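You operate a simulated robot arm through the tools that you are given. There is no shell and no other tool. Be economical: measure what you need, move in short steps, check, and stop when the job is done.

The job below is to be done with a simulated two-armed robot. You get a single attempt, and the scene is never put back.

JOB
Take the cap off the grey bottle and lay it down on the bare end of the trestle table. Put the pot marked "empty" from the top of the narrow wooden bench on the bench behind the tins. Put the straps case on the top of the repair bench away on the top of the table by the orange cradle. Take the felt block and put it in the open carton. Fetch the roll of grey tape from the wooden work shelf of the tall rack and set it on the bottom shelf of the tall rack. Put the green scrub pad with a round knob on the teal pad. Take the black ring patch from the wooden work shelf of the tall rack and put it on the bottom shelf of the tall rack. The order is free. Set down upright: what you pick out, straps case.

It is judged by the outcome, as a careful person would: the job done as asked, and still so three seconds after it is handed in. It fails if anything else is knocked over, pushed out of place, dropped, spilled or broken. A push-on lid holds only when it is set on centred and level and pressed home; a screw cap is set on level and turned clockwise until tight.

ROBOT AND FRAMES
Two 7-joint arms with two-finger parallel grippers on one trunk, on a base that drives. Base frame: it is fixed to the floor where the robot stands at the start and does not move with it; the origin is under the middle of the robot, x ahead of it, y to its left, z up. Units: mm, degrees, N and s.
The left shoulder is at the start at [70, 163, 1070], the right one opposite. With the tool pointing down near the work surface each hand reaches from about 320 to 860 mm from the robot's upright axis, wherever it stands, measured 20 degrees to its own side. Places, roughly: bench behind the tins (22x18 cm) [-2180, 8240, 800]; black ring patch (9x9x3 cm) [3300, 10000, 900]; bottom shelf of the tall rack [3700, 9900, 300]; empty pot, green cup [-1750, 6250, 750]; felt block (9x6x5 cm) [4800, 7700, 800]; green scrub pad with a round knob (6x5x5 cm) [3700, 10000, 900]; grey bottle (8x8x23 cm) [600, -100, 700]; open carton (31x22x19 cm) [2900, 7700, 700]; roll of grey tape (10x10x5 cm) [4600, 9800, 900]; straps case [4250, 7000, 750]; teal pad (10x8x2 cm) [4000, 9800, 900]; top of the table by the orange cradle [-1500, 4400, 700]. Payload 3.43 kg a hand.
The TCP of each hand is the grasp point between the finger pads, 34 mm short of the fingertips. In the tool frame z runs along the fingers and y along their closing line. Largest opening 128 mm; finger width 24, thickness 12; the body of the gripper, 48 by 130 mm, starts 96 mm behind the TCP.
Orientation is that of the tool frame in the base frame, as a unit quaternion [x, y, z, w]. With the fingers straight down and closing along the base's y, the tool's x points along the base's -x, its y along +y and its z along -z.

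CONTROLS
- The arms move only by the tool step_arm. It takes "left_plan", "right_plan" or both (then of equal length, played together; a hand with none holds still); each is a list of rows, each an object of numbers (a shift or turn left out is 0, a gripper value left out holds the last): "x", "y", "z": the shift along the base's x, y, z in units of 30 mm (1.0 is 30 mm); "wx", "wy", "wz": the turn, a rotation vector about the base's x, y, z in units of 4 degrees (1.0 is 4 degrees); "fingers": the gripper command, from -1 (shut) to 1 (fully open), values between in proportion. In form: [{"x": .., "y": .., "z": .., "wx": .., "wy": .., "wz": .., "fingers": ..}, ...]. A call has 1 to 10 rows; each row shifts and turns the commanded pose from where the row before left it. A call with a number of a shift or a turn outside -1 to 1 is refused whole. Rows are played at 5 a second. More than 50 mm and 8.6 degrees between two rows, or a gripper value outside its range, and nothing of the call is played. A pose out of reach is approached as far as the arm can. The call stops where the force on the tool passes 40 N (or 10 N more than at its start, if that is more) or the arm is blocked; 0.2 s more then pass. The fingers move at their own pace (about 153 mm/s each) and stop on an object; they squeeze with about 45 N. The grip force told is the motor's: it shows also when the fingers shut on nothing. Time passes only in rows, and 0.2 s behind the last, so rows that do not move let the fingers close. It gives the time, the measured TCP pose, the force on the tool (base axes), the opening and the grip force at its end, in the units of the frame above (readings bear some noise), with the torque about the TCP (base axes, N m) and any sound that the robot's microphone picked up.
- Cameras (640 x 400 px; columns grow to the right, rows downward): "scene" is now at [131.3, -8, 1298.9]; the picture's right is [-0.28, -0.96, 0.00], its down [-0.65, 0.19, -0.74] and it looks along [0.71, -0.21, -0.67] (base axes); focal length 274 px, centre (320, 200). "left" rides on the left gripper at [76, 11, -160] in its tool frame; the picture's right is [-0.15, 0.99, 0.00], its down [-0.88, -0.13, -0.46] and it looks along [-0.45, -0.07, 0.89] (tool axes); focal length 234 px, centre (320, 200). "right" rides on the right gripper at [76, -11, -160] in its tool frame; the picture's right is [0.15, 0.99, 0.00], its down [-0.88, 0.13, -0.46] and it looks along [-0.45, 0.07, 0.89] (tool axes); focal length 234 px, centre (320, 200). There is no depth. A picture from a camera that has moved, and an enlarged one, comes with that camera's place and axes in the base frame and with its lens. The place of the scene camera against the robot may be out by one fixed shift of up to 25 mm in any direction.
- grab_frame(camera): a new picture of that camera. It takes no simulated time.
- slide_trunk(by): slides the trunk up (or, below 0, down) by that many mm; the arms and the scene camera ride with it, the base frame stays. It gives what a move gives, with no picture.
- steer(legs): drives the robot by 1 to 6 legs, each [ahead, left, turn to the left] in mm, mm and degrees, along the robot's own axes; the way and the turn of a leg run together, so that a leg with both is an arc; at most 1500 mm and 180 degrees a leg. The arms and the cameras ride along, it lands a little off, and it stops where it bumps. It gives what a move gives.
- head_to(pan, tilt): turns the head with the scene camera to pan (to the left, within 86 degrees either way) and tilt (down, from -29 to 69), counted from straight ahead of the robot. It gives what a move gives.
- inspect(camera, box): a new picture of the part [left, top, right, bottom] of that camera's present view, enlarged. It takes no simulated time.
- close_job(): hands the job in; it is judged then, once.

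Work in short steps. Places have to be worked out from the pictures, the camera data and where the tool is seen: move nearer, look again, correct. Check each grasp and each placing, and mend what went wrong. You have 196 turns and 184 pictures in all, those below and enlarged ones among them. Open the grippers and draw the arms clear of the work before you hand the job in, unless the task says otherwise.

The tools are called after "Request:" by a JSON object that holds its "fn" and its "kwargs". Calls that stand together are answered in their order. step_arm: Moves the arms, as the interface text tells. Its arguments: {"type":"object","properties":{"left_plan":{"type":"array","items":{"type":"object","properties":{"x":{"type":"number"},"y":{"type":"number"},"z":{"type":"number"},"wx":{"type":"number"},"wy":{"type":"number"},"wz":{"type":"number"},"fingers":{"type":"number"}}}},"right_plan":{"type":"array","items":{"type":"object","properties":{"x":{"type":"number"},"y":{"type":"number"},"z":{"type":"number"},"wx":{"type":"number"},"wy":{"type":"number"},"wz":{"type":"number"},"fingers":{"type":"number"}}}}},"required":[]} The other tools are called the same way: slide_trunk (by) slides the trunk up or down; steer (legs) drives the base; head_to (pan, tilt) turns the head that bears the scene camera; grab_frame (camera) takes a picture; inspect (camera, box) takes an enlarged picture of a part of a camera's view; close_job () hands the job in.

At the start:

```text
t: 0.0
left_position: [571.2, 105.0, 1020.0]
left_tcp_rot: [-0.001, 1.0, 0.0, 0.0]
left_contact_force: [0.6, -0.6, 0.8]
left_ft_torque: [0.01, -0.02, -0.04]
left_opening: 128.1
left_grip_force: 0.1
right_position: [502.2, -331.1, 1010.9]
right_tcp_rot: [0.001, 1.0, 0.001, 0.0]
right_contact_force: [-1.3, -0.5, -0.2]
right_ft_torque: [-0.01, 0.02, 0.0]
right_opening: 128.2
right_grip_force: 0.0
trunk travel left (down, up): [-550.0, 390.0]
robot x, y, heading: [-2.5, -1.2, -0.2]
head pan, tilt: [-16.2, 42.3]
```

scene: 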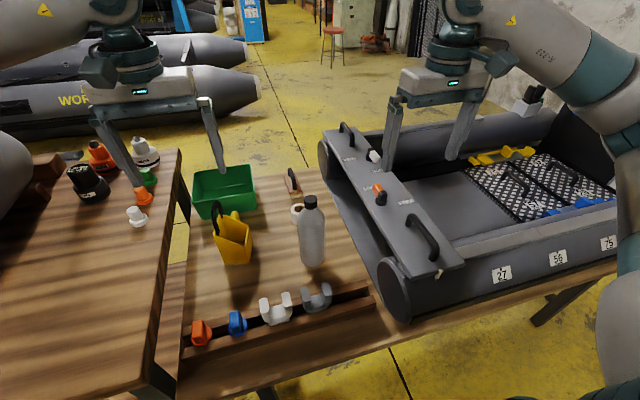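
right: 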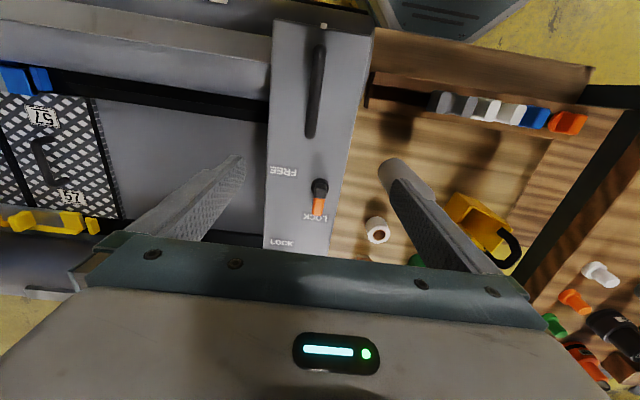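
left: 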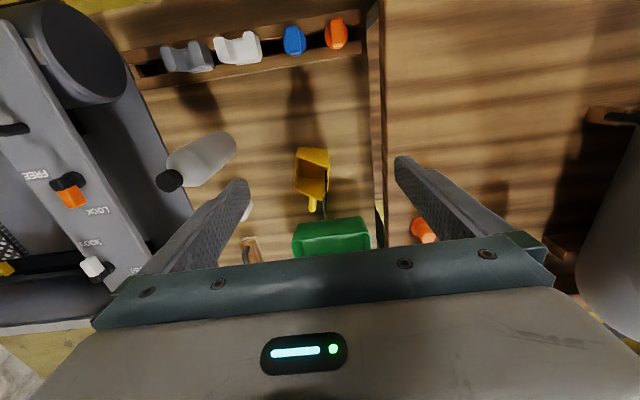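

I start by looking closer at the bottle and the tables around it.

Request:
{"fn": "inspect", "kwargs": {"camera": "scene", "box": [180, 140, 400, 300]}}

Request:
{"fn": "head_to", "kwargs": {"pan": 40, "tilt": 40}}

Request:
{"fn": "grab_frame", "kwargs": {"camera": "scene"}}

```text
2.50 times, centred on (290, 220) of scene
camera zoom: at [131.3, -8.0, 1298.9], right [-0.28, -0.96, 0.0], down [-0.65, 0.19, -0.74], along [0.71, -0.21, -0.67], focal length 685 px, centre (395, 150)
```

zoom: 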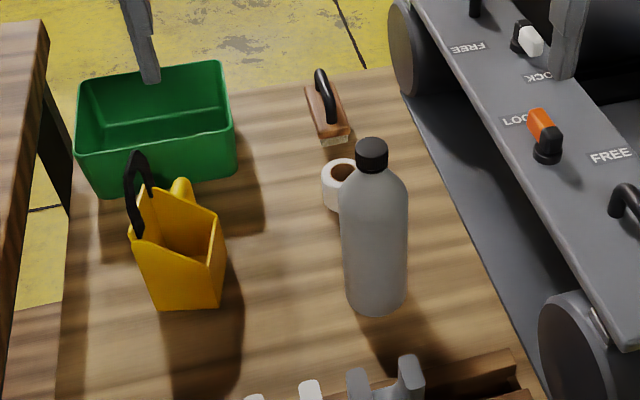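

```text
t: 1.2
left_position: [572.1, 103.3, 1019.5]
left_tcp_rot: [-0.001, 1.0, 0.0, 0.0]
left_contact_force: [-0.6, -0.1, 0.6]
left_ft_torque: [-0.02, 0.02, -0.03]
left_opening: 127.8
left_grip_force: 0.1
right_position: [501.8, -330.3, 1010.6]
right_tcp_rot: [0.0, 1.0, 0.0, 0.0]
right_contact_force: [-0.2, 0.0, -0.3]
right_ft_torque: [0.02, -0.02, -0.01]
right_opening: 127.7
right_grip_force: 0.0
trunk travel left (down, up): [-550.0, 390.0]
robot x, y, heading: [0.9, 1.5, -0.1]
head pan, tilt: [40.0, 40.0]
```

```text
179 pictures are left
camera scene: at [116.4, 69.8, 1302.3], right [0.64, -0.77, 0.0], down [-0.49, -0.41, -0.77], along [0.59, 0.49, -0.64], focal length 274 px, centre (320, 200)
```

scene: 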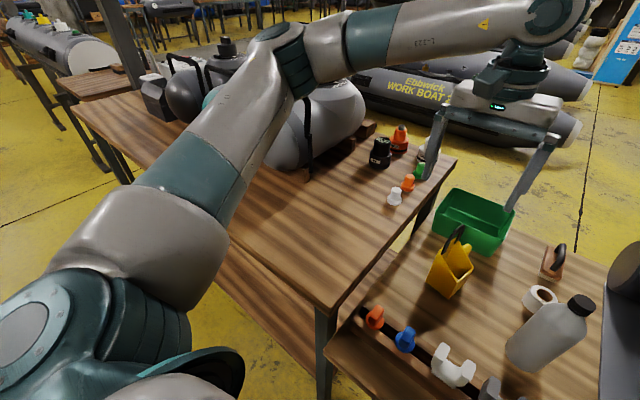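

I need to see which of these is the trestle table and its bare end; looking right and behind the grey device.

Request:
{"fn": "head_to", "kwargs": {"pan": -65, "tilt": 35}}

Request:
{"fn": "grab_frame", "kwargs": {"camera": "scene"}}

Request:
{"fn": "head_to", "kwargs": {"pan": 80, "tilt": 15}}

Request:
{"fn": "grab_frame", "kwargs": {"camera": "scene"}}

Request:
{"fn": "head_to", "kwargs": {"pan": 0, "tilt": 10}}

Request:
{"fn": "grab_frame", "kwargs": {"camera": "scene"}}

```text
t: 3.1
left_position: [572.0, 104.1, 1019.0]
left_tcp_rot: [-0.001, 1.0, -0.001, 0.0]
left_contact_force: [-0.2, 0.6, 0.3]
left_ft_torque: [-0.01, 0.03, 0.02]
left_opening: 127.7
left_grip_force: 0.1
right_position: [502.0, -331.5, 1011.2]
right_tcp_rot: [0.0, 1.0, 0.0, 0.0]
right_contact_force: [-0.4, -0.3, 0.3]
right_ft_torque: [0.02, -0.01, 0.01]
right_opening: 127.9
right_grip_force: 0.0
trunk travel left (down, up): [-550.0, 390.0]
robot x, y, heading: [0.7, 1.1, 0.0]
head pan, tilt: [-65.0, 35.0]
```

```text
178 pictures are left
camera scene: at [88.5, -64.6, 1309.9], right [-0.91, -0.42, 0.0], down [-0.24, 0.52, -0.82], along [0.35, -0.74, -0.57], focal length 274 px, centre (320, 200)
```

scene: 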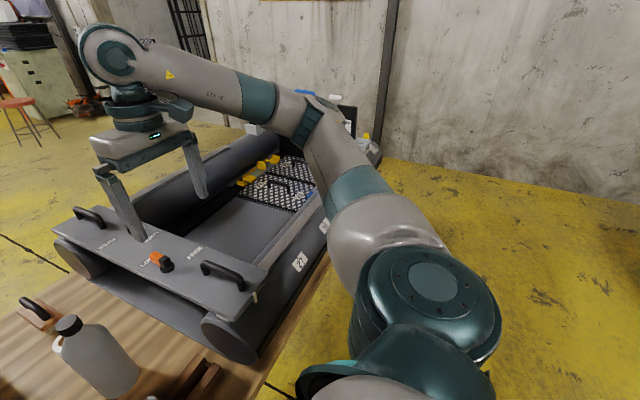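

```text
t: 5.4
left_position: [572.0, 105.8, 1019.0]
left_tcp_rot: [-0.001, 1.0, 0.001, 0.0]
left_contact_force: [0.6, 0.7, -0.5]
left_ft_torque: [0.01, -0.02, -0.03]
left_opening: 127.9
left_grip_force: 0.1
right_position: [502.5, -330.1, 1011.1]
right_tcp_rot: [0.0, 1.0, -0.001, 0.0]
right_contact_force: [0.8, 0.1, 0.1]
right_ft_torque: [-0.02, 0.0, 0.0]
right_opening: 128.1
right_grip_force: 0.1
trunk travel left (down, up): [-550.0, 390.0]
robot x, y, heading: [0.2, 0.0, -0.2]
head pan, tilt: [80.0, 15.0]
```

```text
177 pictures are left
camera scene: at [67.5, 107.2, 1341.9], right [0.98, -0.17, 0.0], down [-0.05, -0.25, -0.97], along [0.17, 0.95, -0.26], focal length 274 px, centre (320, 200)
```

scene: 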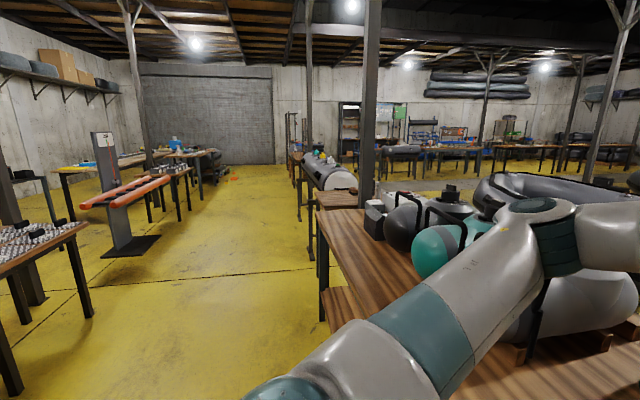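

```text
t: 6.9
left_position: [571.6, 104.0, 1019.3]
left_tcp_rot: [-0.001, 1.0, -0.001, 0.0]
left_contact_force: [0.1, -0.2, -0.2]
left_ft_torque: [0.0, 0.0, -0.03]
left_opening: 127.9
left_grip_force: 0.0
right_position: [501.5, -332.1, 1012.8]
right_tcp_rot: [0.001, 1.0, 0.0, 0.001]
right_contact_force: [-0.7, 0.3, 1.1]
right_ft_torque: [-0.01, -0.02, 0.04]
right_opening: 128.2
right_grip_force: 0.0
trunk travel left (down, up): [-550.0, 390.0]
robot x, y, heading: [2.9, -3.3, 0.1]
head pan, tilt: [0.0, 10.0]
```

```text
176 pictures are left
camera scene: at [144.2, 15.3, 1350.0], right [0.0, -1.0, 0.0], down [-0.17, 0.0, -0.98], along [0.98, 0.0, -0.17], focal length 274 px, centre (320, 200)
```

scene: 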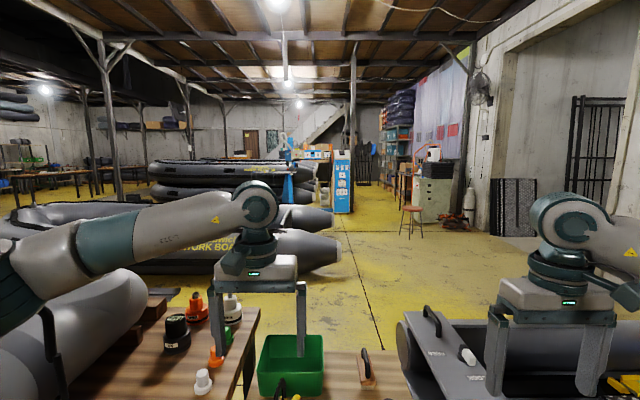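

I back off half a metre to see the table legs and whole tops.

Request:
{"fn": "steer", "kwargs": {"legs": [[-700, 0, 0]]}}

Request:
{"fn": "head_to", "kwargs": {"pan": 20, "tilt": 30}}

Request:
{"fn": "grab_frame", "kwargs": {"camera": "scene"}}

Request:
{"fn": "head_to", "kwargs": {"pan": -30, "tilt": 30}}

Request:
{"fn": "grab_frame", "kwargs": {"camera": "scene"}}

```text
t: 10.7
left_position: [-125.3, 103.8, 1019.7]
left_tcp_rot: [0.0, 1.0, 0.0, -0.001]
left_contact_force: [-0.2, -1.0, 1.0]
left_ft_torque: [0.01, -0.01, 0.02]
left_opening: 127.9
left_grip_force: 0.1
right_position: [-195.2, -331.1, 1011.4]
right_tcp_rot: [0.001, 1.0, -0.001, 0.0]
right_contact_force: [1.0, 0.5, 0.2]
right_ft_torque: [-0.02, -0.02, 0.0]
right_opening: 127.9
right_grip_force: 0.0
trunk travel left (down, up): [-550.0, 390.0]
robot x, y, heading: [-694.4, 1.8, -0.2]
head pan, tilt: [0.0, 10.0]
```

```text
t: 11.5
left_position: [-124.1, 103.1, 1019.7]
left_tcp_rot: [-0.001, 1.0, 0.0, 0.0]
left_contact_force: [-0.7, -0.3, 0.8]
left_ft_torque: [-0.04, -0.03, -0.03]
left_opening: 127.9
left_grip_force: 0.0
right_position: [-193.5, -332.3, 1011.0]
right_tcp_rot: [0.001, 1.0, 0.0, 0.0]
right_contact_force: [0.4, -0.3, -0.4]
right_ft_torque: [-0.02, 0.04, -0.01]
right_opening: 128.0
right_grip_force: 0.1
trunk travel left (down, up): [-550.0, 390.0]
robot x, y, heading: [-694.7, -1.9, -0.2]
head pan, tilt: [20.0, 30.0]
```

```text
175 pictures are left
camera scene: at [-559.4, 46.4, 1317.7], right [0.34, -0.94, 0.0], down [-0.47, -0.17, -0.87], along [0.81, 0.29, -0.5], focal length 274 px, centre (320, 200)
```

scene: 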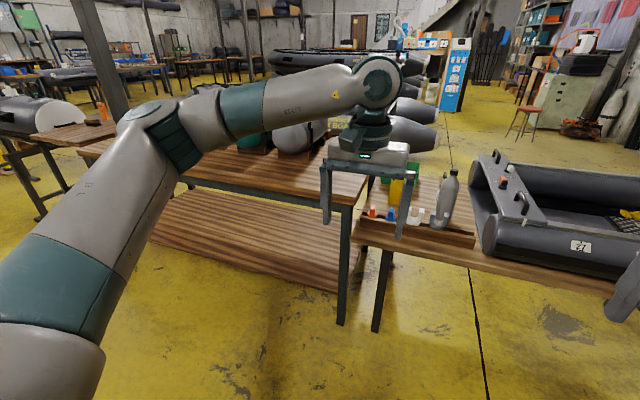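

```text
t: 12.7
left_position: [-122.9, 102.8, 1019.5]
left_tcp_rot: [0.0, 1.0, 0.0, 0.0]
left_contact_force: [0.2, 0.8, 0.2]
left_ft_torque: [-0.02, -0.01, 0.04]
left_opening: 128.0
left_grip_force: 0.1
right_position: [-193.6, -330.9, 1011.3]
right_tcp_rot: [0.001, 1.0, 0.0, 0.001]
right_contact_force: [-0.5, 0.2, 0.4]
right_ft_torque: [0.0, 0.01, -0.01]
right_opening: 128.0
right_grip_force: 0.1
trunk travel left (down, up): [-550.0, 390.0]
robot x, y, heading: [-696.8, -0.7, -0.2]
head pan, tilt: [-30.0, 30.0]
```

```text
174 pictures are left
camera scene: at [-566.3, -29.6, 1317.7], right [-0.5, -0.87, 0.0], down [-0.43, 0.25, -0.87], along [0.75, -0.43, -0.5], focal length 274 px, centre (320, 200)
```

scene: 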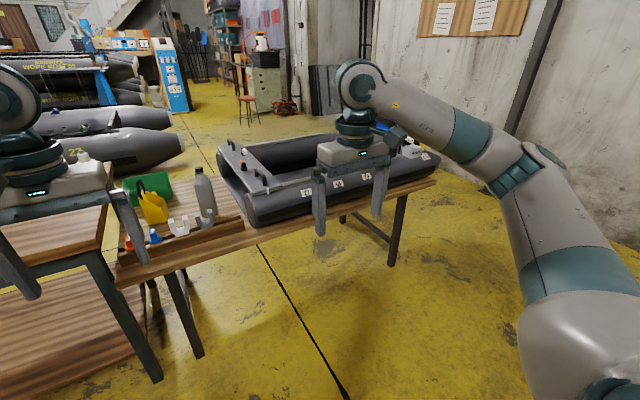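

The lower table with angled legs is the trestle. I zoom at its right end to see where it is bare.

Request:
{"fn": "inspect", "kwargs": {"camera": "scene", "box": [320, 110, 480, 210]}}

Request:
{"fn": "inspect", "kwargs": {"camera": "scene", "box": [100, 140, 260, 240]}}

```text
4.00 times, centred on (400, 160) of scene
camera zoom: at [-566.3, -29.6, 1317.7], right [-0.5, -0.87, 0.0], down [-0.43, 0.25, -0.87], along [0.75, -0.43, -0.5], focal length 1096 px, centre (0, 360)
```

zoom: 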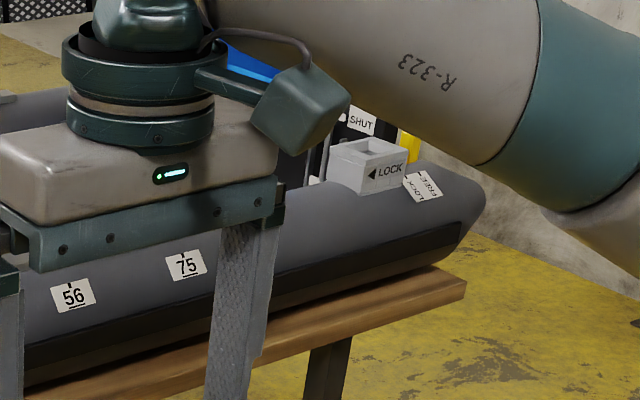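

```text
4.00 times, centred on (180, 190) of scene
camera zoom: at [-566.3, -29.6, 1317.7], right [-0.5, -0.87, 0.0], down [-0.43, 0.25, -0.87], along [0.75, -0.43, -0.5], focal length 1096 px, centre (880, 240)
```

zoom: 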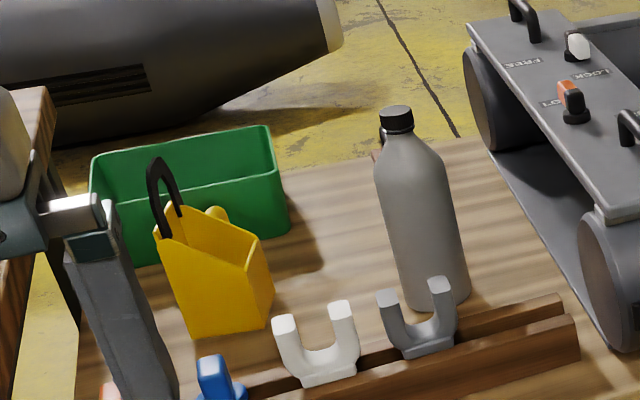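

The trestle's bare end is the boat-free end where the bottle stands. I drive back, and look at the bottle more squarely.

Request:
{"fn": "steer", "kwargs": {"legs": [[690, 0, 0]]}}

Request:
{"fn": "head_to", "kwargs": {"pan": -10, "tilt": 40}}

Request:
{"fn": "grab_frame", "kwargs": {"camera": "left"}}

Request:
{"fn": "inspect", "kwargs": {"camera": "scene", "box": [180, 120, 400, 320]}}

```text
t: 16.6
left_position: [575.9, 110.2, 1018.5]
left_tcp_rot: [-0.003, 1.0, 0.0, 0.0]
left_contact_force: [-0.2, -0.2, -0.4]
left_ft_torque: [0.0, 0.03, 0.01]
left_opening: 128.1
left_grip_force: 0.0
right_position: [508.6, -324.9, 1010.7]
right_tcp_rot: [-0.003, 1.0, 0.0, 0.0]
right_contact_force: [0.2, -0.4, 0.4]
right_ft_torque: [-0.03, 0.02, 0.01]
right_opening: 127.9
right_grip_force: 0.1
trunk travel left (down, up): [-550.0, 390.0]
robot x, y, heading: [3.5, 3.7, 0.3]
head pan, tilt: [-30.0, 30.0]
```

```text
t: 17.4
left_position: [574.8, 110.6, 1018.5]
left_tcp_rot: [-0.004, 1.0, 0.0, 0.0]
left_contact_force: [0.2, 0.7, 0.2]
left_ft_torque: [0.01, 0.01, 0.0]
left_opening: 128.1
left_grip_force: 0.1
right_position: [508.0, -327.2, 1011.4]
right_tcp_rot: [-0.003, 1.0, 0.0, 0.0]
right_contact_force: [0.4, 0.8, -0.2]
right_ft_torque: [-0.03, 0.02, 0.02]
right_opening: 127.9
right_grip_force: 0.0
trunk travel left (down, up): [-550.0, 390.0]
robot x, y, heading: [5.4, 2.4, 0.2]
head pan, tilt: [-10.0, 40.0]
```

```text
171 pictures are left
camera left: at [498.8, 119.7, 1177.7], right [0.14, 0.99, 0.0], down [0.88, -0.12, 0.46], along [0.45, -0.06, -0.89], focal length 234 px, centre (320, 200)
```

left: 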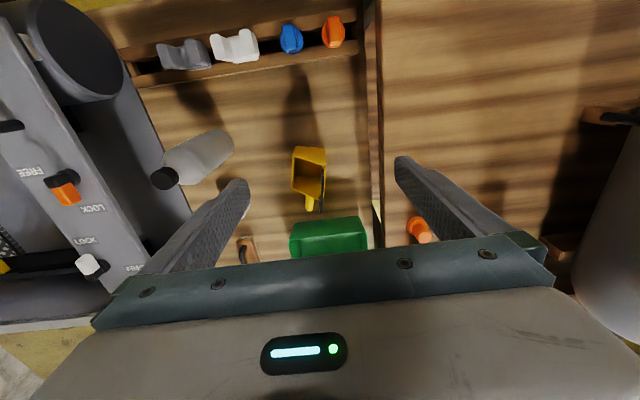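

```text
2.00 times, centred on (290, 220) of scene
camera zoom: at [138.7, 3.3, 1302.4], right [-0.17, -0.99, 0.0], down [-0.63, 0.11, -0.77], along [0.76, -0.13, -0.64], focal length 548 px, centre (380, 160)
```

zoom: 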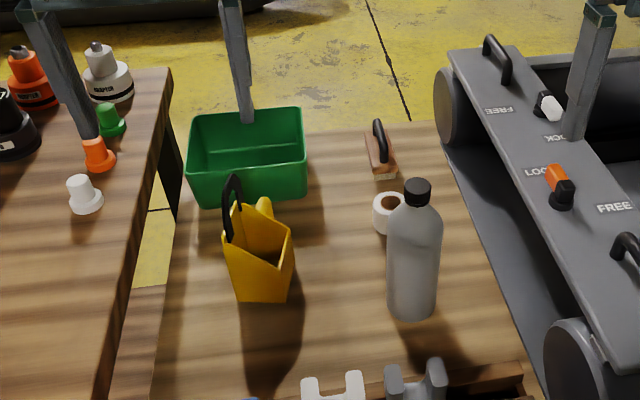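

Bottle judged near (585,-110), cap top about z 885. I pull the left hand back and yaw it, then pitch it to come in from the front-left to hold the bottle.

Request:
{"fn": "step_arm", "kwargs": {"left_plan": [{"x": -0.7, "y": -0.4, "wz": -1}, {"x": -0.7, "y": -0.4, "wz": -1}, {"x": -0.7, "y": -0.4, "wz": -1}, {"x": -0.7, "y": -0.4, "wz": -1}, {"x": -0.7, "y": -0.4, "wz": -1}, {"x": -0.7, "y": -0.4, "wz": -1}]}}

Request:
{"fn": "step_arm", "kwargs": {"left_plan": [{"wx": -0.42, "wy": -0.91, "y": -0.2}, {"wx": -0.42, "wy": -0.91, "y": -0.2}, {"wx": -0.42, "wy": -0.91, "y": -0.2}, {"wx": -0.42, "wy": -0.91, "y": -0.2}, {"wx": -0.42, "wy": -0.91, "y": -0.2}, {"wx": -0.42, "wy": -0.91, "y": -0.2}, {"wx": -0.42, "wy": -0.91}, {"wx": -0.42, "wy": -0.91}, {"wx": -0.42, "wy": -0.91}, {"wx": -0.42, "wy": -0.91}], "right_plan": [{"y": 0.6, "z": 0.2}, {"y": 0.6, "z": 0.2}, {"y": 0.6, "z": 0.2}, {"y": 0.6, "z": 0.2}, {"y": 0.6}, {}, {}, {}, {}, {}]}}

Request:
{"fn": "grab_frame", "kwargs": {"camera": "right"}}

Request:
{"fn": "grab_frame", "kwargs": {"camera": "left"}}

```text
t: 18.8
left_position: [447.8, 37.5, 1018.5]
left_tcp_rot: [0.205, 0.979, 0.001, 0.0]
left_contact_force: [-0.3, -0.3, -0.7]
left_ft_torque: [0.05, -0.02, 0.01]
left_opening: 127.8
left_grip_force: 0.0
right_position: [507.2, -326.4, 1010.0]
right_tcp_rot: [-0.002, 1.0, 0.0, 0.001]
right_contact_force: [-0.1, -1.3, -0.5]
right_ft_torque: [0.01, 0.02, -0.01]
right_opening: 128.0
right_grip_force: 0.1
trunk travel left (down, up): [-550.0, 390.0]
robot x, y, heading: [4.9, 2.0, 0.2]
head pan, tilt: [-10.0, 40.0]
```

```text
t: 21.0
left_position: [450.5, 1.8, 1018.9]
left_tcp_rot: [0.192, 0.919, -0.078, 0.335]
left_contact_force: [-0.3, 0.9, 0.2]
left_ft_torque: [0.01, 0.02, -0.03]
left_opening: 127.9
left_grip_force: 0.0
right_position: [508.7, -235.7, 1034.4]
right_tcp_rot: [-0.003, 1.0, 0.001, 0.0]
right_contact_force: [0.8, 0.5, -0.4]
right_ft_torque: [-0.01, 0.02, 0.02]
right_opening: 128.1
right_grip_force: 0.1
trunk travel left (down, up): [-550.0, 390.0]
robot x, y, heading: [3.6, -0.1, 0.6]
head pan, tilt: [-10.0, 40.0]
```

```text
169 pictures are left
camera right: at [433.5, -247.1, 1196.0], right [-0.15, 0.99, 0.0], down [0.88, 0.14, 0.46], along [0.45, 0.07, -0.89], focal length 234 px, centre (320, 200)
```

right: 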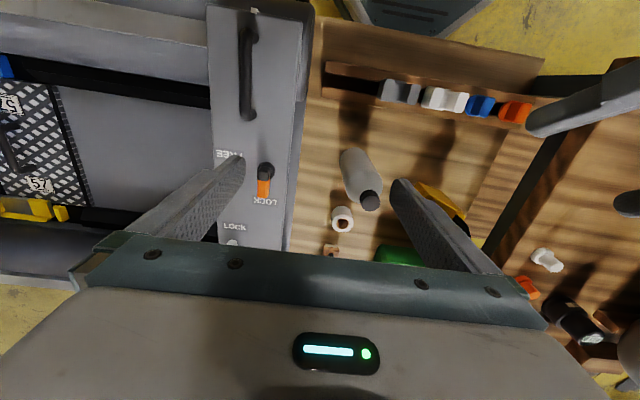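

```text
168 pictures are left
camera left: at [306.3, 77.4, 1090.7], right [0.5, 0.86, 0.08], down [0.3, -0.26, 0.92], along [0.81, -0.44, -0.39], focal length 234 px, centre (320, 200)
```

left: 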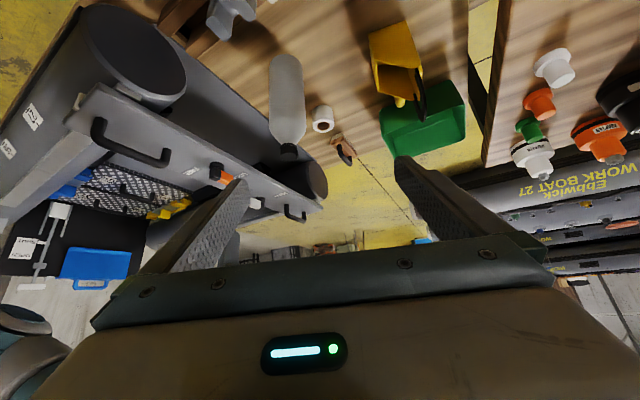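

Triangulated: bottle at about (603,-136), cap top z≈845, table z≈612. I finish the pitch and go to a standoff 200 mm short on the tool axis.

Request:
{"fn": "step_arm", "kwargs": {"left_plan": [{"wx": -0.4, "wy": -0.916, "y": -0.35, "z": -0.9}, {"wx": -0.4, "wy": -0.916, "y": -0.35, "z": -0.9}, {"wx": -0.4, "wy": -0.916, "y": -0.35, "z": -0.9}, {"wx": -0.4, "wy": -0.916, "y": -0.35, "z": -0.9}, {"y": -0.35, "z": -0.9}, {"y": -0.35, "z": -0.9}, {"y": -0.3, "z": -0.9}]}}

Request:
{"fn": "grab_frame", "kwargs": {"camera": "left"}}

Request:
{"fn": "grab_frame", "kwargs": {"camera": "scene"}}

```text
t: 22.6
left_position: [468.3, -88.9, 834.9]
left_tcp_rot: [0.182, 0.864, -0.104, 0.458]
left_contact_force: [0.0, 0.3, 0.0]
left_ft_torque: [-0.03, 0.01, -0.02]
left_opening: 127.8
left_grip_force: 0.1
left hand out of reach, approached as far as the arm can: row 1, 2, 3
right_position: [508.7, -235.1, 1034.0]
right_tcp_rot: [-0.002, 1.0, 0.0, 0.001]
right_contact_force: [0.6, -0.5, -0.2]
right_ft_torque: [0.0, 0.02, 0.03]
right_opening: 127.8
right_grip_force: 0.0
trunk travel left (down, up): [-550.0, 390.0]
robot x, y, heading: [4.4, 5.0, 0.4]
head pan, tilt: [-10.0, 40.0]
```

```text
167 pictures are left
camera left: at [313.4, -8.5, 860.5], right [0.48, 0.87, 0.11], down [0.06, -0.15, 0.99], along [0.88, -0.47, -0.12], focal length 234 px, centre (320, 200)
```

left: 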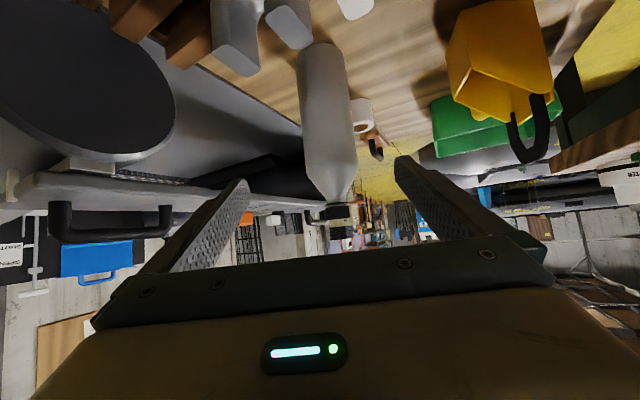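

```text
166 pictures are left
camera scene: at [139.2, 3.1, 1302.3], right [-0.17, -0.99, 0.0], down [-0.63, 0.11, -0.77], along [0.75, -0.13, -0.64], focal length 274 px, centre (320, 200)
```

scene: 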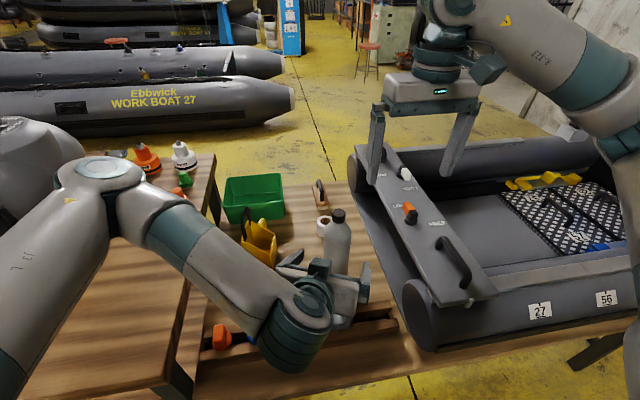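

The bottle lies slightly off the tool axis; I correct 12 mm in y, 20 mm down and advance two thirds.

Request:
{"fn": "step_arm", "kwargs": {"left_plan": [{"y": 0.42, "z": -0.67}, {"x": 0.75, "y": -0.33, "z": -0.55}, {"x": 0.75, "y": -0.33, "z": -0.55}, {"x": 0.75, "y": -0.33, "z": -0.55}]}}

Request:
{"fn": "grab_frame", "kwargs": {"camera": "left"}}

Request:
{"fn": "grab_frame", "kwargs": {"camera": "right"}}

```text
t: 23.6
left_position: [538.4, -106.0, 766.2]
left_tcp_rot: [0.182, 0.864, -0.104, 0.458]
left_contact_force: [-0.2, -1.1, 0.1]
left_ft_torque: [-0.04, -0.03, 0.03]
left_opening: 128.1
left_grip_force: 0.0
right_position: [508.2, -235.5, 1033.4]
right_tcp_rot: [-0.002, 1.0, 0.0, 0.0]
right_contact_force: [-0.7, 0.0, -0.3]
right_ft_torque: [0.01, 0.03, 0.0]
right_opening: 128.0
right_grip_force: 0.0
trunk travel left (down, up): [-550.0, 390.0]
robot x, y, heading: [1.9, 1.1, 0.0]
head pan, tilt: [-10.0, 40.0]
```

```text
165 pictures are left
camera left: at [383.0, -25.3, 790.8], right [0.48, 0.87, 0.11], down [0.06, -0.16, 0.99], along [0.88, -0.47, -0.12], focal length 234 px, centre (320, 200)
```

left: 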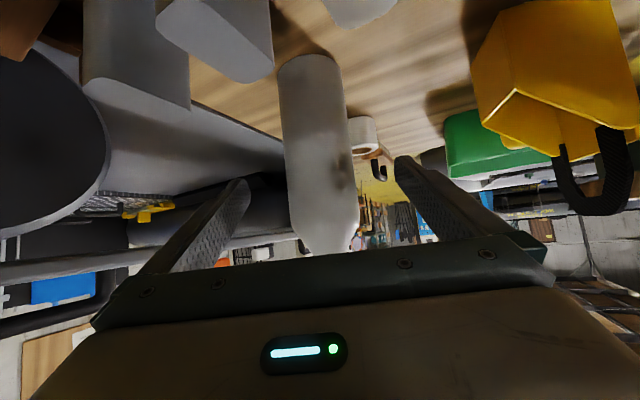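

```text
164 pictures are left
camera right: at [433.9, -248.0, 1195.6], right [-0.15, 0.99, 0.0], down [0.88, 0.13, 0.46], along [0.45, 0.07, -0.89], focal length 234 px, centre (320, 200)
```

right: 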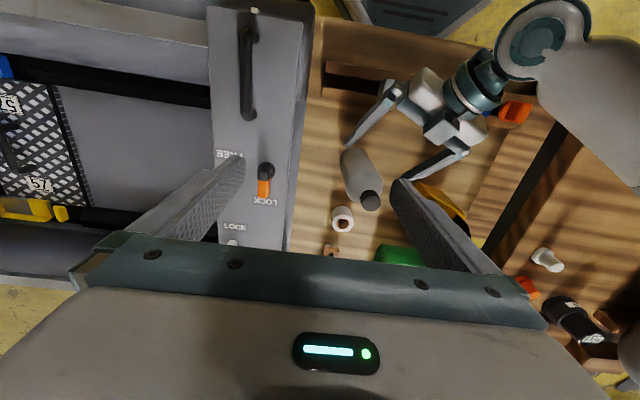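

Bottle sits between the fingers. I finish the advance, then close gently.

Request:
{"fn": "step_arm", "kwargs": {"left_plan": [{"x": 0.72, "y": -0.33, "z": -0.55}, {"x": 0.72, "y": -0.33, "z": -0.55}, {"x": 0.72, "y": -0.33, "z": -0.55}]}}

Request:
{"fn": "grab_frame", "kwargs": {"camera": "left"}}

Request:
{"fn": "grab_frame", "kwargs": {"camera": "right"}}

```text
t: 24.4
left_position: [603.7, -135.8, 718.2]
left_tcp_rot: [0.181, 0.864, -0.103, 0.458]
left_contact_force: [-0.1, -0.2, 0.9]
left_ft_torque: [0.06, 0.06, 0.08]
left_opening: 128.2
left_grip_force: 0.1
right_position: [509.4, -236.3, 1035.6]
right_tcp_rot: [-0.003, 1.0, 0.001, 0.0]
right_contact_force: [0.0, 0.3, 0.2]
right_ft_torque: [0.01, 0.0, -0.01]
right_opening: 127.8
right_grip_force: 0.0
trunk travel left (down, up): [-550.0, 390.0]
robot x, y, heading: [4.1, 1.3, 0.3]
head pan, tilt: [-10.0, 40.0]
```

```text
163 pictures are left
camera left: at [448.4, -54.2, 743.1], right [0.48, 0.87, 0.11], down [0.06, -0.16, 0.99], along [0.88, -0.47, -0.12], focal length 234 px, centre (320, 200)
```

left: 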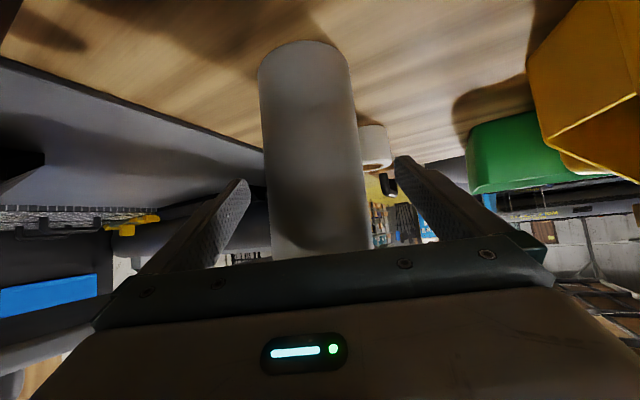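

```text
162 pictures are left
camera right: at [434.0, -247.7, 1195.6], right [-0.15, 0.99, 0.0], down [0.88, 0.14, 0.46], along [0.45, 0.07, -0.89], focal length 234 px, centre (320, 200)
```

right: 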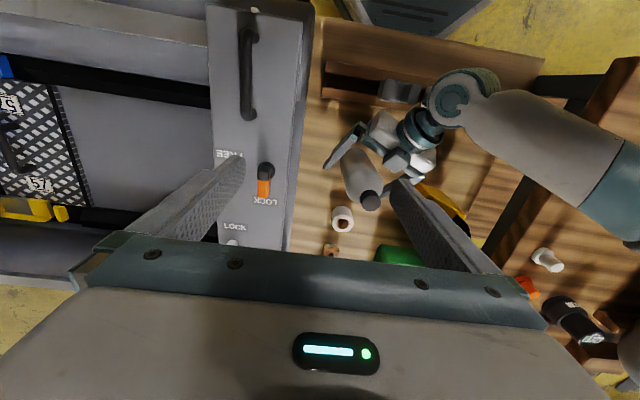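

Centred well. I close the left gripper on the bottle.

Request:
{"fn": "step_arm", "kwargs": {"left_plan": [{"fingers": 0.3}, {"fingers": -1}, {}, {}]}}

Request:
{"fn": "grab_frame", "kwargs": {"camera": "right"}}

```text
t: 25.4
left_position: [603.3, -135.9, 716.9]
left_tcp_rot: [0.182, 0.863, -0.104, 0.459]
left_contact_force: [0.1, -2.4, 1.4]
left_ft_torque: [-0.03, -0.05, -0.01]
left_opening: 68.3
left_grip_force: 45.1
right_position: [508.3, -235.7, 1034.9]
right_tcp_rot: [-0.002, 1.0, 0.0, 0.0]
right_contact_force: [-0.4, -0.5, -0.6]
right_ft_torque: [-0.01, 0.01, -0.02]
right_opening: 127.8
right_grip_force: 0.1
trunk travel left (down, up): [-550.0, 390.0]
robot x, y, heading: [7.1, 3.1, 0.4]
head pan, tilt: [-10.0, 40.0]
```

```text
161 pictures are left
camera right: at [433.5, -247.4, 1195.9], right [-0.15, 0.99, 0.0], down [0.88, 0.14, 0.46], along [0.45, 0.07, -0.89], focal length 234 px, centre (320, 200)
```

right: 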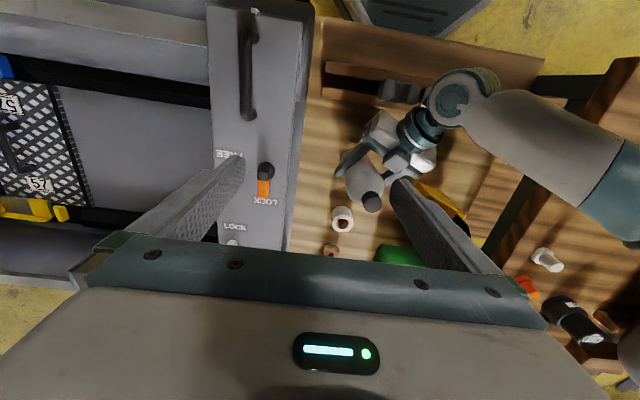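

Bottle is held (68 mm). I bring the right hand above the cap, yawed -32°, half open.

Request:
{"fn": "step_arm", "kwargs": {"right_plan": [{"x": 0.4, "y": 0.43, "wz": -1, "fingers": 0.1}, {"x": 0.4, "y": 0.43, "wz": -1}, {"x": 0.4, "y": 0.43, "wz": -1}, {"x": 0.4, "y": 0.43, "wz": -1}, {"x": 0.4, "y": 0.43, "wz": -1}, {"x": 0.4, "y": 0.43, "wz": -1}, {"x": 0.4, "y": 0.43, "wz": -1, "z": -0.5}, {"x": 0.4, "y": 0.43, "wz": -1, "z": -0.5}, {"z": -0.5}, {"z": -0.5}]}}

Request:
{"fn": "grab_frame", "kwargs": {"camera": "right"}}

Request:
{"fn": "inspect", "kwargs": {"camera": "scene", "box": [240, 100, 440, 300]}}

```text
t: 27.6
left_position: [603.1, -134.4, 717.8]
left_tcp_rot: [0.182, 0.863, -0.104, 0.459]
left_contact_force: [-0.1, -1.3, -0.6]
left_ft_torque: [-0.06, -0.03, -0.04]
left_opening: 68.5
left_grip_force: 44.6
right_position: [605.1, -131.5, 975.1]
right_tcp_rot: [0.274, 0.962, 0.0, -0.001]
right_contact_force: [0.0, 0.1, -0.6]
right_ft_torque: [0.0, -0.02, 0.02]
right_opening: 70.4
right_grip_force: 0.1
trunk travel left (down, up): [-550.0, 390.0]
robot x, y, heading: [6.0, 0.9, 0.3]
head pan, tilt: [-10.0, 40.0]
```

```text
160 pictures are left
camera right: at [535.3, -101.6, 1136.3], right [0.4, 0.92, 0.0], down [0.82, -0.35, 0.46], along [0.42, -0.18, -0.89], focal length 234 px, centre (320, 200)
```

right: 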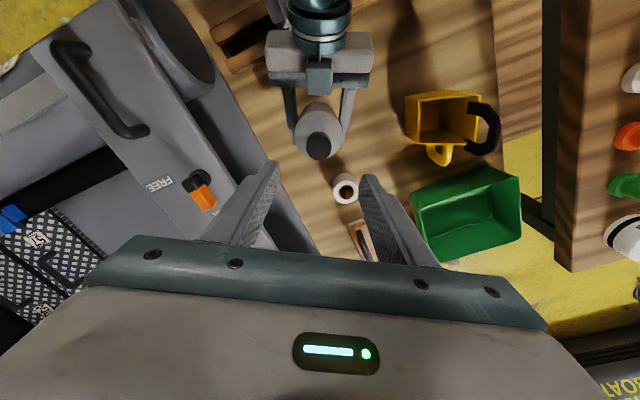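

```text
2.00 times, centred on (340, 200) of scene
camera zoom: at [139.0, 3.4, 1302.4], right [-0.17, -0.99, 0.0], down [-0.63, 0.11, -0.77], along [0.76, -0.13, -0.64], focal length 548 px, centre (280, 200)
```

zoom: 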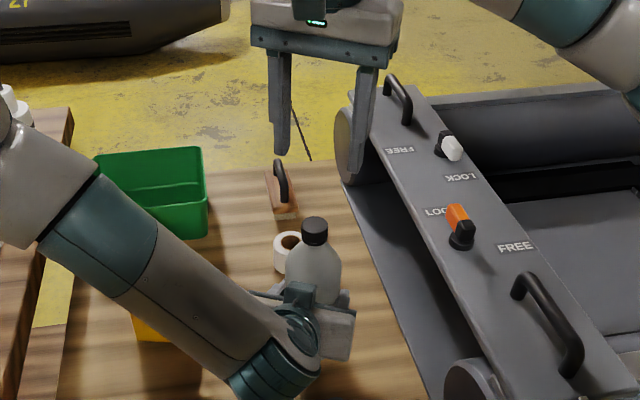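

Cap at (604,-135), top z≈845. I shift y by -4 and descend so tips stand around the cap at z≈826, then check.

Request:
{"fn": "step_arm", "kwargs": {"right_plan": [{"y": -0.12, "z": -0.6}, {"z": -0.6}, {"z": -0.6}, {"z": -0.6}, {"z": -0.6}, {"z": -0.5}, {"z": -0.35}]}}

Request:
{"fn": "grab_frame", "kwargs": {"camera": "right"}}

Request:
{"fn": "inspect", "kwargs": {"camera": "scene", "box": [280, 140, 400, 260]}}

```text
t: 29.2
left_position: [602.5, -135.1, 718.0]
left_tcp_rot: [0.182, 0.864, -0.103, 0.459]
left_contact_force: [0.6, 0.4, 0.7]
left_ft_torque: [0.02, -0.02, -0.02]
left_opening: 68.6
left_grip_force: 45.0
right_position: [603.4, -136.6, 859.1]
right_tcp_rot: [0.273, 0.962, 0.0, 0.0]
right_contact_force: [0.8, -0.2, -0.1]
right_ft_torque: [-0.02, -0.04, 0.03]
right_opening: 70.6
right_grip_force: 0.0
trunk travel left (down, up): [-550.0, 390.0]
robot x, y, heading: [6.3, 4.9, 0.5]
head pan, tilt: [-10.0, 40.0]
```

```text
158 pictures are left
camera right: at [533.5, -105.5, 1019.5], right [0.39, 0.92, 0.0], down [0.82, -0.35, 0.46], along [0.42, -0.18, -0.89], focal length 234 px, centre (320, 200)
```

right: 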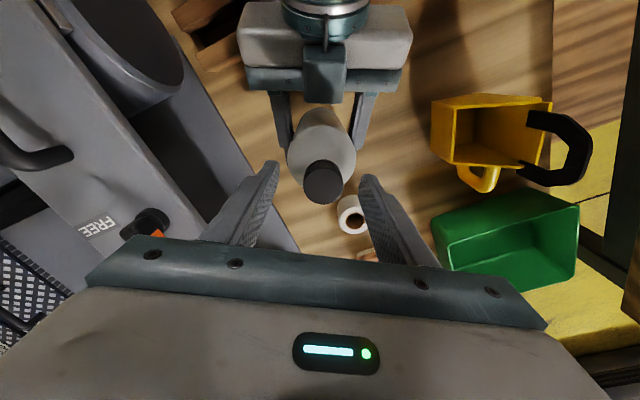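

```text
3.33 times, centred on (340, 200) of scene
camera zoom: at [138.8, 3.3, 1302.4], right [-0.17, -0.99, 0.0], down [-0.63, 0.11, -0.77], along [0.76, -0.13, -0.64], focal length 914 px, centre (253, 200)
```

zoom: 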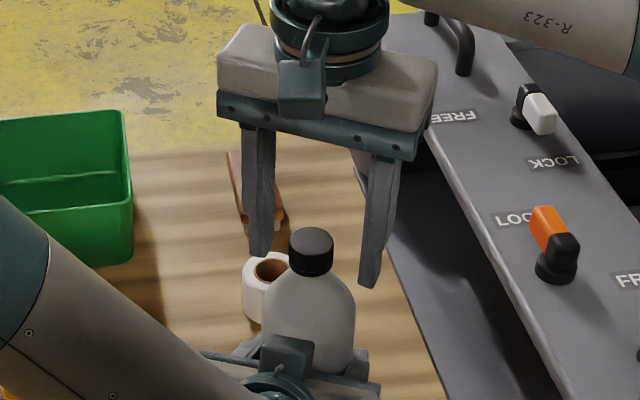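

Tips straddle the cap at the right height. I close the right gripper on the cap.

Request:
{"fn": "step_arm", "kwargs": {"right_plan": [{"fingers": -0.3}, {"fingers": -1}, {}, {}]}}

Request:
{"fn": "step_arm", "kwargs": {"right_plan": [{"wz": 0.5}, {"wz": 1}, {"wz": 1}, {"wz": 1}, {"wz": 1}, {"wz": 1}]}}

Request:
{"fn": "inspect", "kwargs": {"camera": "scene", "box": [280, 140, 400, 260]}}

```text
t: 30.2
left_position: [602.5, -136.6, 718.1]
left_tcp_rot: [0.182, 0.864, -0.103, 0.458]
left_contact_force: [-7.2, -11.2, 1.4]
left_ft_torque: [1.32, -0.85, 0.01]
left_opening: 68.5
left_grip_force: 44.9
right_position: [603.2, -136.1, 858.1]
right_tcp_rot: [0.272, 0.962, 0.001, 0.001]
right_contact_force: [6.1, 10.8, -0.5]
right_ft_torque: [0.17, -0.16, -0.02]
right_opening: 29.2
right_grip_force: 45.0
trunk travel left (down, up): [-550.0, 390.0]
robot x, y, heading: [2.3, 2.6, 0.4]
head pan, tilt: [-10.0, 40.0]
```

```text
t: 31.6
left_position: [602.2, -136.2, 717.7]
left_tcp_rot: [0.183, 0.863, -0.104, 0.459]
left_contact_force: [-9.3, -17.1, -0.1]
left_ft_torque: [1.96, -1.17, 0.04]
left_opening: 68.9
left_grip_force: 44.7
right_position: [602.7, -134.6, 858.7]
right_tcp_rot: [0.084, 0.996, 0.0, 0.0]
right_contact_force: [9.4, 16.2, -1.3]
right_ft_torque: [0.35, -0.22, -0.09]
right_opening: 29.0
right_grip_force: 44.7
trunk travel left (down, up): [-550.0, 390.0]
robot x, y, heading: [4.3, 1.1, 0.3]
head pan, tilt: [-10.0, 40.0]
```

```text
3.33 times, centred on (340, 200) of scene
camera zoom: at [139.0, 3.3, 1302.3], right [-0.17, -0.99, 0.0], down [-0.63, 0.11, -0.77], along [0.76, -0.13, -0.64], focal length 914 px, centre (253, 200)
```

zoom: 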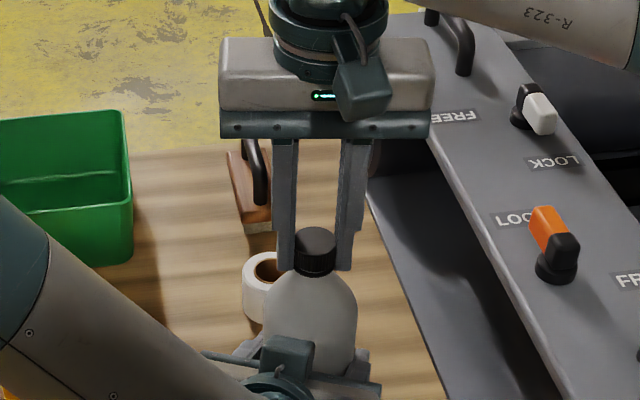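

The cap turns with little torque; a side force has built up, so I ease toward it and keep turning counter-clockwise.

Request:
{"fn": "step_arm", "kwargs": {"right_plan": [{"x": 0.07, "y": 0.12, "wz": 1, "z": 0.01}, {"wz": 1, "z": 0.01}, {"wz": 1, "z": 0.01}, {"wz": 1, "z": 0.01}, {"wz": 1, "z": 0.01}, {"wz": 1, "z": 0.01}, {"wz": 1, "z": 0.01}, {"wz": 1, "z": 0.01}, {"wz": 1, "z": 0.01}, {"wz": 1, "z": 0.01}]}}

Request:
{"fn": "step_arm", "kwargs": {"right_plan": [{"wz": 1, "z": 0.01}, {"wz": 1, "z": 0.01}, {"wz": 1, "z": 0.01}, {"wz": 1, "z": 0.01}, {"wz": 1, "z": 0.01}, {"wz": 1, "z": 0.01}]}}

```text
t: 33.8
left_position: [603.6, -135.3, 719.7]
left_tcp_rot: [0.181, 0.863, -0.104, 0.46]
left_contact_force: [12.0, -1.9, 17.9]
left_ft_torque: [0.37, 1.11, -0.01]
left_opening: 68.6
left_grip_force: 44.9
right_position: [606.4, -132.1, 862.6]
right_tcp_rot: [-0.262, 0.965, 0.0, -0.001]
right_contact_force: [-11.6, 1.8, -18.6]
right_ft_torque: [-0.1, 0.52, 0.01]
right_opening: 29.0
right_grip_force: 44.7
trunk travel left (down, up): [-550.0, 390.0]
robot x, y, heading: [6.3, 4.1, 0.3]
head pan, tilt: [-10.0, 40.0]
```

```text
t: 35.2
left_position: [604.4, -135.6, 719.7]
left_tcp_rot: [0.182, 0.863, -0.103, 0.459]
left_contact_force: [7.9, -5.4, 31.6]
left_ft_torque: [0.78, 0.68, -0.02]
left_opening: 68.5
left_grip_force: 45.5
right_position: [605.5, -132.1, 861.9]
right_tcp_rot: [-0.457, 0.889, 0.001, -0.001]
right_contact_force: [-8.3, 5.6, -32.8]
right_ft_torque: [0.19, 0.29, 0.04]
right_opening: 28.9
right_grip_force: 45.3
trunk travel left (down, up): [-550.0, 390.0]
robot x, y, heading: [6.8, 1.6, 0.2]
head pan, tilt: [-10.0, 40.0]
```

Turned ~86°; pulling a bit too hard upward. I relax z, open, rewind and regrip lower by a little.

Request:
{"fn": "step_arm", "kwargs": {"right_plan": [{"z": -0.12}, {"fingers": -0.2}, {}, {"wz": -1}, {"wz": -1}, {"wz": -1}, {"wz": -1}, {"wz": -1}, {"wz": -1}, {"wz": -1}]}}

Request:
{"fn": "step_arm", "kwargs": {"right_plan": [{"wz": -1}, {"wz": -1}, {"wz": -1}, {"wz": -1}, {"wz": -1}, {"wz": -1}, {"wz": -1}, {"wz": -1}, {"wz": -1}, {"wz": -1}]}}

Request:
{"fn": "step_arm", "kwargs": {"right_plan": [{"wz": -1}, {"wz": -1}, {"wz": -1}, {"wz": -1}, {"wz": -1}, {"wz": -1}, {"wz": -1}, {"wz": -1}, {"wz": -1}, {"wz": -1}]}}

Request:
{"fn": "grab_frame", "kwargs": {"camera": "right"}}

```text
t: 37.4
left_position: [603.7, -135.7, 717.8]
left_tcp_rot: [0.182, 0.864, -0.103, 0.458]
left_contact_force: [-0.5, -0.2, 0.4]
left_ft_torque: [0.03, 0.04, 0.06]
left_opening: 68.4
left_grip_force: 44.9
right_position: [604.8, -132.6, 860.7]
right_tcp_rot: [-0.227, 0.974, 0.0, 0.0]
right_contact_force: [-0.2, -0.6, -0.4]
right_ft_torque: [-0.03, 0.0, 0.01]
right_opening: 51.1
right_grip_force: 0.1
trunk travel left (down, up): [-550.0, 390.0]
robot x, y, heading: [6.5, 2.9, 0.4]
head pan, tilt: [-10.0, 40.0]
```

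```text
t: 39.6
left_position: [603.4, -134.5, 718.0]
left_tcp_rot: [0.182, 0.864, -0.103, 0.458]
left_contact_force: [-0.6, -0.7, 0.6]
left_ft_torque: [-0.01, 0.01, 0.01]
left_opening: 68.4
left_grip_force: 45.3
right_position: [607.0, -131.8, 861.0]
right_tcp_rot: [0.119, 0.993, 0.0, 0.0]
right_contact_force: [0.3, 1.7, 0.6]
right_ft_torque: [-0.05, 0.01, 0.0]
right_opening: 51.3
right_grip_force: 0.0
trunk travel left (down, up): [-550.0, 390.0]
robot x, y, heading: [4.4, 7.7, 0.4]
head pan, tilt: [-10.0, 40.0]
```

```text
t: 41.8
left_position: [602.3, -135.0, 718.0]
left_tcp_rot: [0.182, 0.864, -0.103, 0.459]
left_contact_force: [-0.2, 0.0, -0.3]
left_ft_torque: [0.01, 0.04, 0.01]
left_opening: 68.4
left_grip_force: 45.4
right_position: [606.8, -132.7, 859.5]
right_tcp_rot: [0.452, 0.892, 0.0, -0.001]
right_contact_force: [-0.6, 1.2, 0.2]
right_ft_torque: [-0.02, -0.03, -0.01]
right_opening: 51.4
right_grip_force: 0.1
trunk travel left (down, up): [-550.0, 390.0]
robot x, y, heading: [5.2, 2.7, 0.6]
head pan, tilt: [-10.0, 40.0]
```

```text
155 pictures are left
camera right: at [553.3, -77.7, 1021.6], right [0.71, 0.7, 0.0], down [0.63, -0.63, 0.46], along [0.32, -0.32, -0.89], focal length 234 px, centre (320, 200)
```

right: 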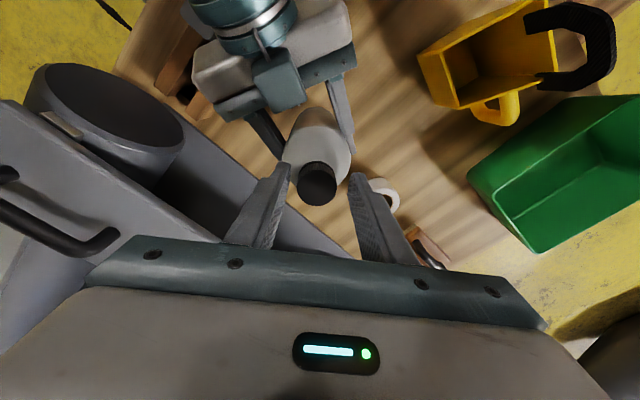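

Regrip and turn another 108°.

Request:
{"fn": "step_arm", "kwargs": {"right_plan": [{"fingers": -1, "x": -0.06, "y": -0.06}, {}, {}, {"wz": 1}, {"wz": 1}, {"wz": 1}, {"wz": 1}, {"wz": 1}, {"wz": 1}, {"wz": 1}]}}

Request:
{"fn": "step_arm", "kwargs": {"right_plan": [{"wz": 1}, {"wz": 1}, {"wz": 1}, {"wz": 1}, {"wz": 1}, {"wz": 1}, {"wz": 1}, {"wz": 1}, {"wz": 1}, {"wz": 1}]}}

Request:
{"fn": "step_arm", "kwargs": {"right_plan": [{"wz": 1}, {"wz": 1}, {"wz": 1}, {"wz": 1}, {"wz": 1}, {"wz": 1}, {"wz": 1}, {"wz": 1}, {"wz": 1}, {"wz": 1}]}}

Request:
{"fn": "inspect", "kwargs": {"camera": "scene", "box": [280, 140, 400, 260]}}

```text
t: 44.0
left_position: [602.8, -135.0, 718.8]
left_tcp_rot: [0.181, 0.864, -0.103, 0.458]
left_contact_force: [1.1, -0.6, 0.1]
left_ft_torque: [-0.01, -0.05, -0.01]
left_opening: 68.4
left_grip_force: 45.0
right_position: [605.2, -134.6, 860.8]
right_tcp_rot: [0.221, 0.975, 0.0, 0.0]
right_contact_force: [-1.7, 1.7, 0.2]
right_ft_torque: [0.16, 0.19, -0.01]
right_opening: 29.1
right_grip_force: 44.4
trunk travel left (down, up): [-550.0, 390.0]
robot x, y, heading: [6.9, 1.5, 0.5]
head pan, tilt: [-10.0, 40.0]
```

```text
t: 46.2
left_position: [602.5, -135.5, 716.9]
left_tcp_rot: [0.182, 0.864, -0.103, 0.458]
left_contact_force: [-0.2, -7.5, -0.5]
left_ft_torque: [0.75, -0.04, -0.02]
left_opening: 68.7
left_grip_force: 45.0
right_position: [604.0, -133.7, 861.1]
right_tcp_rot: [-0.125, 0.992, 0.001, 0.0]
right_contact_force: [-0.3, 7.2, 1.5]
right_ft_torque: [0.19, 0.04, 0.0]
right_opening: 29.1
right_grip_force: 44.6
trunk travel left (down, up): [-550.0, 390.0]
robot x, y, heading: [2.2, 1.8, 0.2]
head pan, tilt: [-10.0, 40.0]
```

```text
t: 48.4
left_position: [604.0, -135.2, 718.1]
left_tcp_rot: [0.182, 0.864, -0.103, 0.458]
left_contact_force: [3.0, -9.1, -6.6]
left_ft_torque: [1.03, 0.39, 0.07]
left_opening: 68.5
left_grip_force: 45.2
right_position: [604.6, -133.8, 860.7]
right_tcp_rot: [-0.457, 0.89, 0.0, 0.0]
right_contact_force: [-3.3, 8.2, 7.6]
right_ft_torque: [0.28, 0.08, -0.04]
right_opening: 28.8
right_grip_force: 44.8
trunk travel left (down, up): [-550.0, 390.0]
robot x, y, heading: [5.9, 1.5, 0.5]
head pan, tilt: [-10.0, 40.0]
```

```text
3.33 times, centred on (340, 200) of scene
camera zoom: at [139.0, 3.3, 1302.3], right [-0.17, -0.99, 0.0], down [-0.63, 0.11, -0.77], along [0.76, -0.13, -0.64], focal length 914 px, centre (253, 200)
```

zoom: 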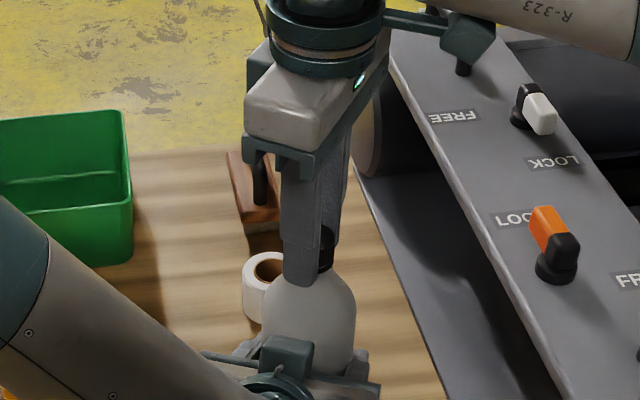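

~195° so far and the cap is pushing up, so it is unthreading. I test with a gentle lift while turning further.

Request:
{"fn": "step_arm", "kwargs": {"right_plan": [{"wz": 1, "z": 0.05}, {"wz": 1, "z": 0.05}, {"wz": 1, "z": 0.03}, {"wz": 1}, {"wz": 1}, {"wz": 1}, {"wz": 1}, {"wz": 1}]}}

```text
t: 50.2
left_position: [603.5, -133.9, 718.5]
left_tcp_rot: [0.182, 0.864, -0.103, 0.458]
left_contact_force: [-2.2, -4.4, -0.6]
left_ft_torque: [0.48, -0.36, 0.0]
left_opening: 68.3
left_grip_force: 44.8
right_position: [604.5, -132.8, 862.4]
right_tcp_rot: [-0.487, 0.873, 0.0, 0.001]
right_contact_force: [3.1, 4.1, -0.6]
right_ft_torque: [0.11, -0.02, -0.02]
right_opening: 28.9
right_grip_force: 45.3
right hand out of reach, approached as far as the arm can: row 2, 3, 4, 5, 6, 7, 8
trunk travel left (down, up): [-550.0, 390.0]
robot x, y, heading: [1.6, 3.7, 0.1]
head pan, tilt: [-10.0, 40.0]
```

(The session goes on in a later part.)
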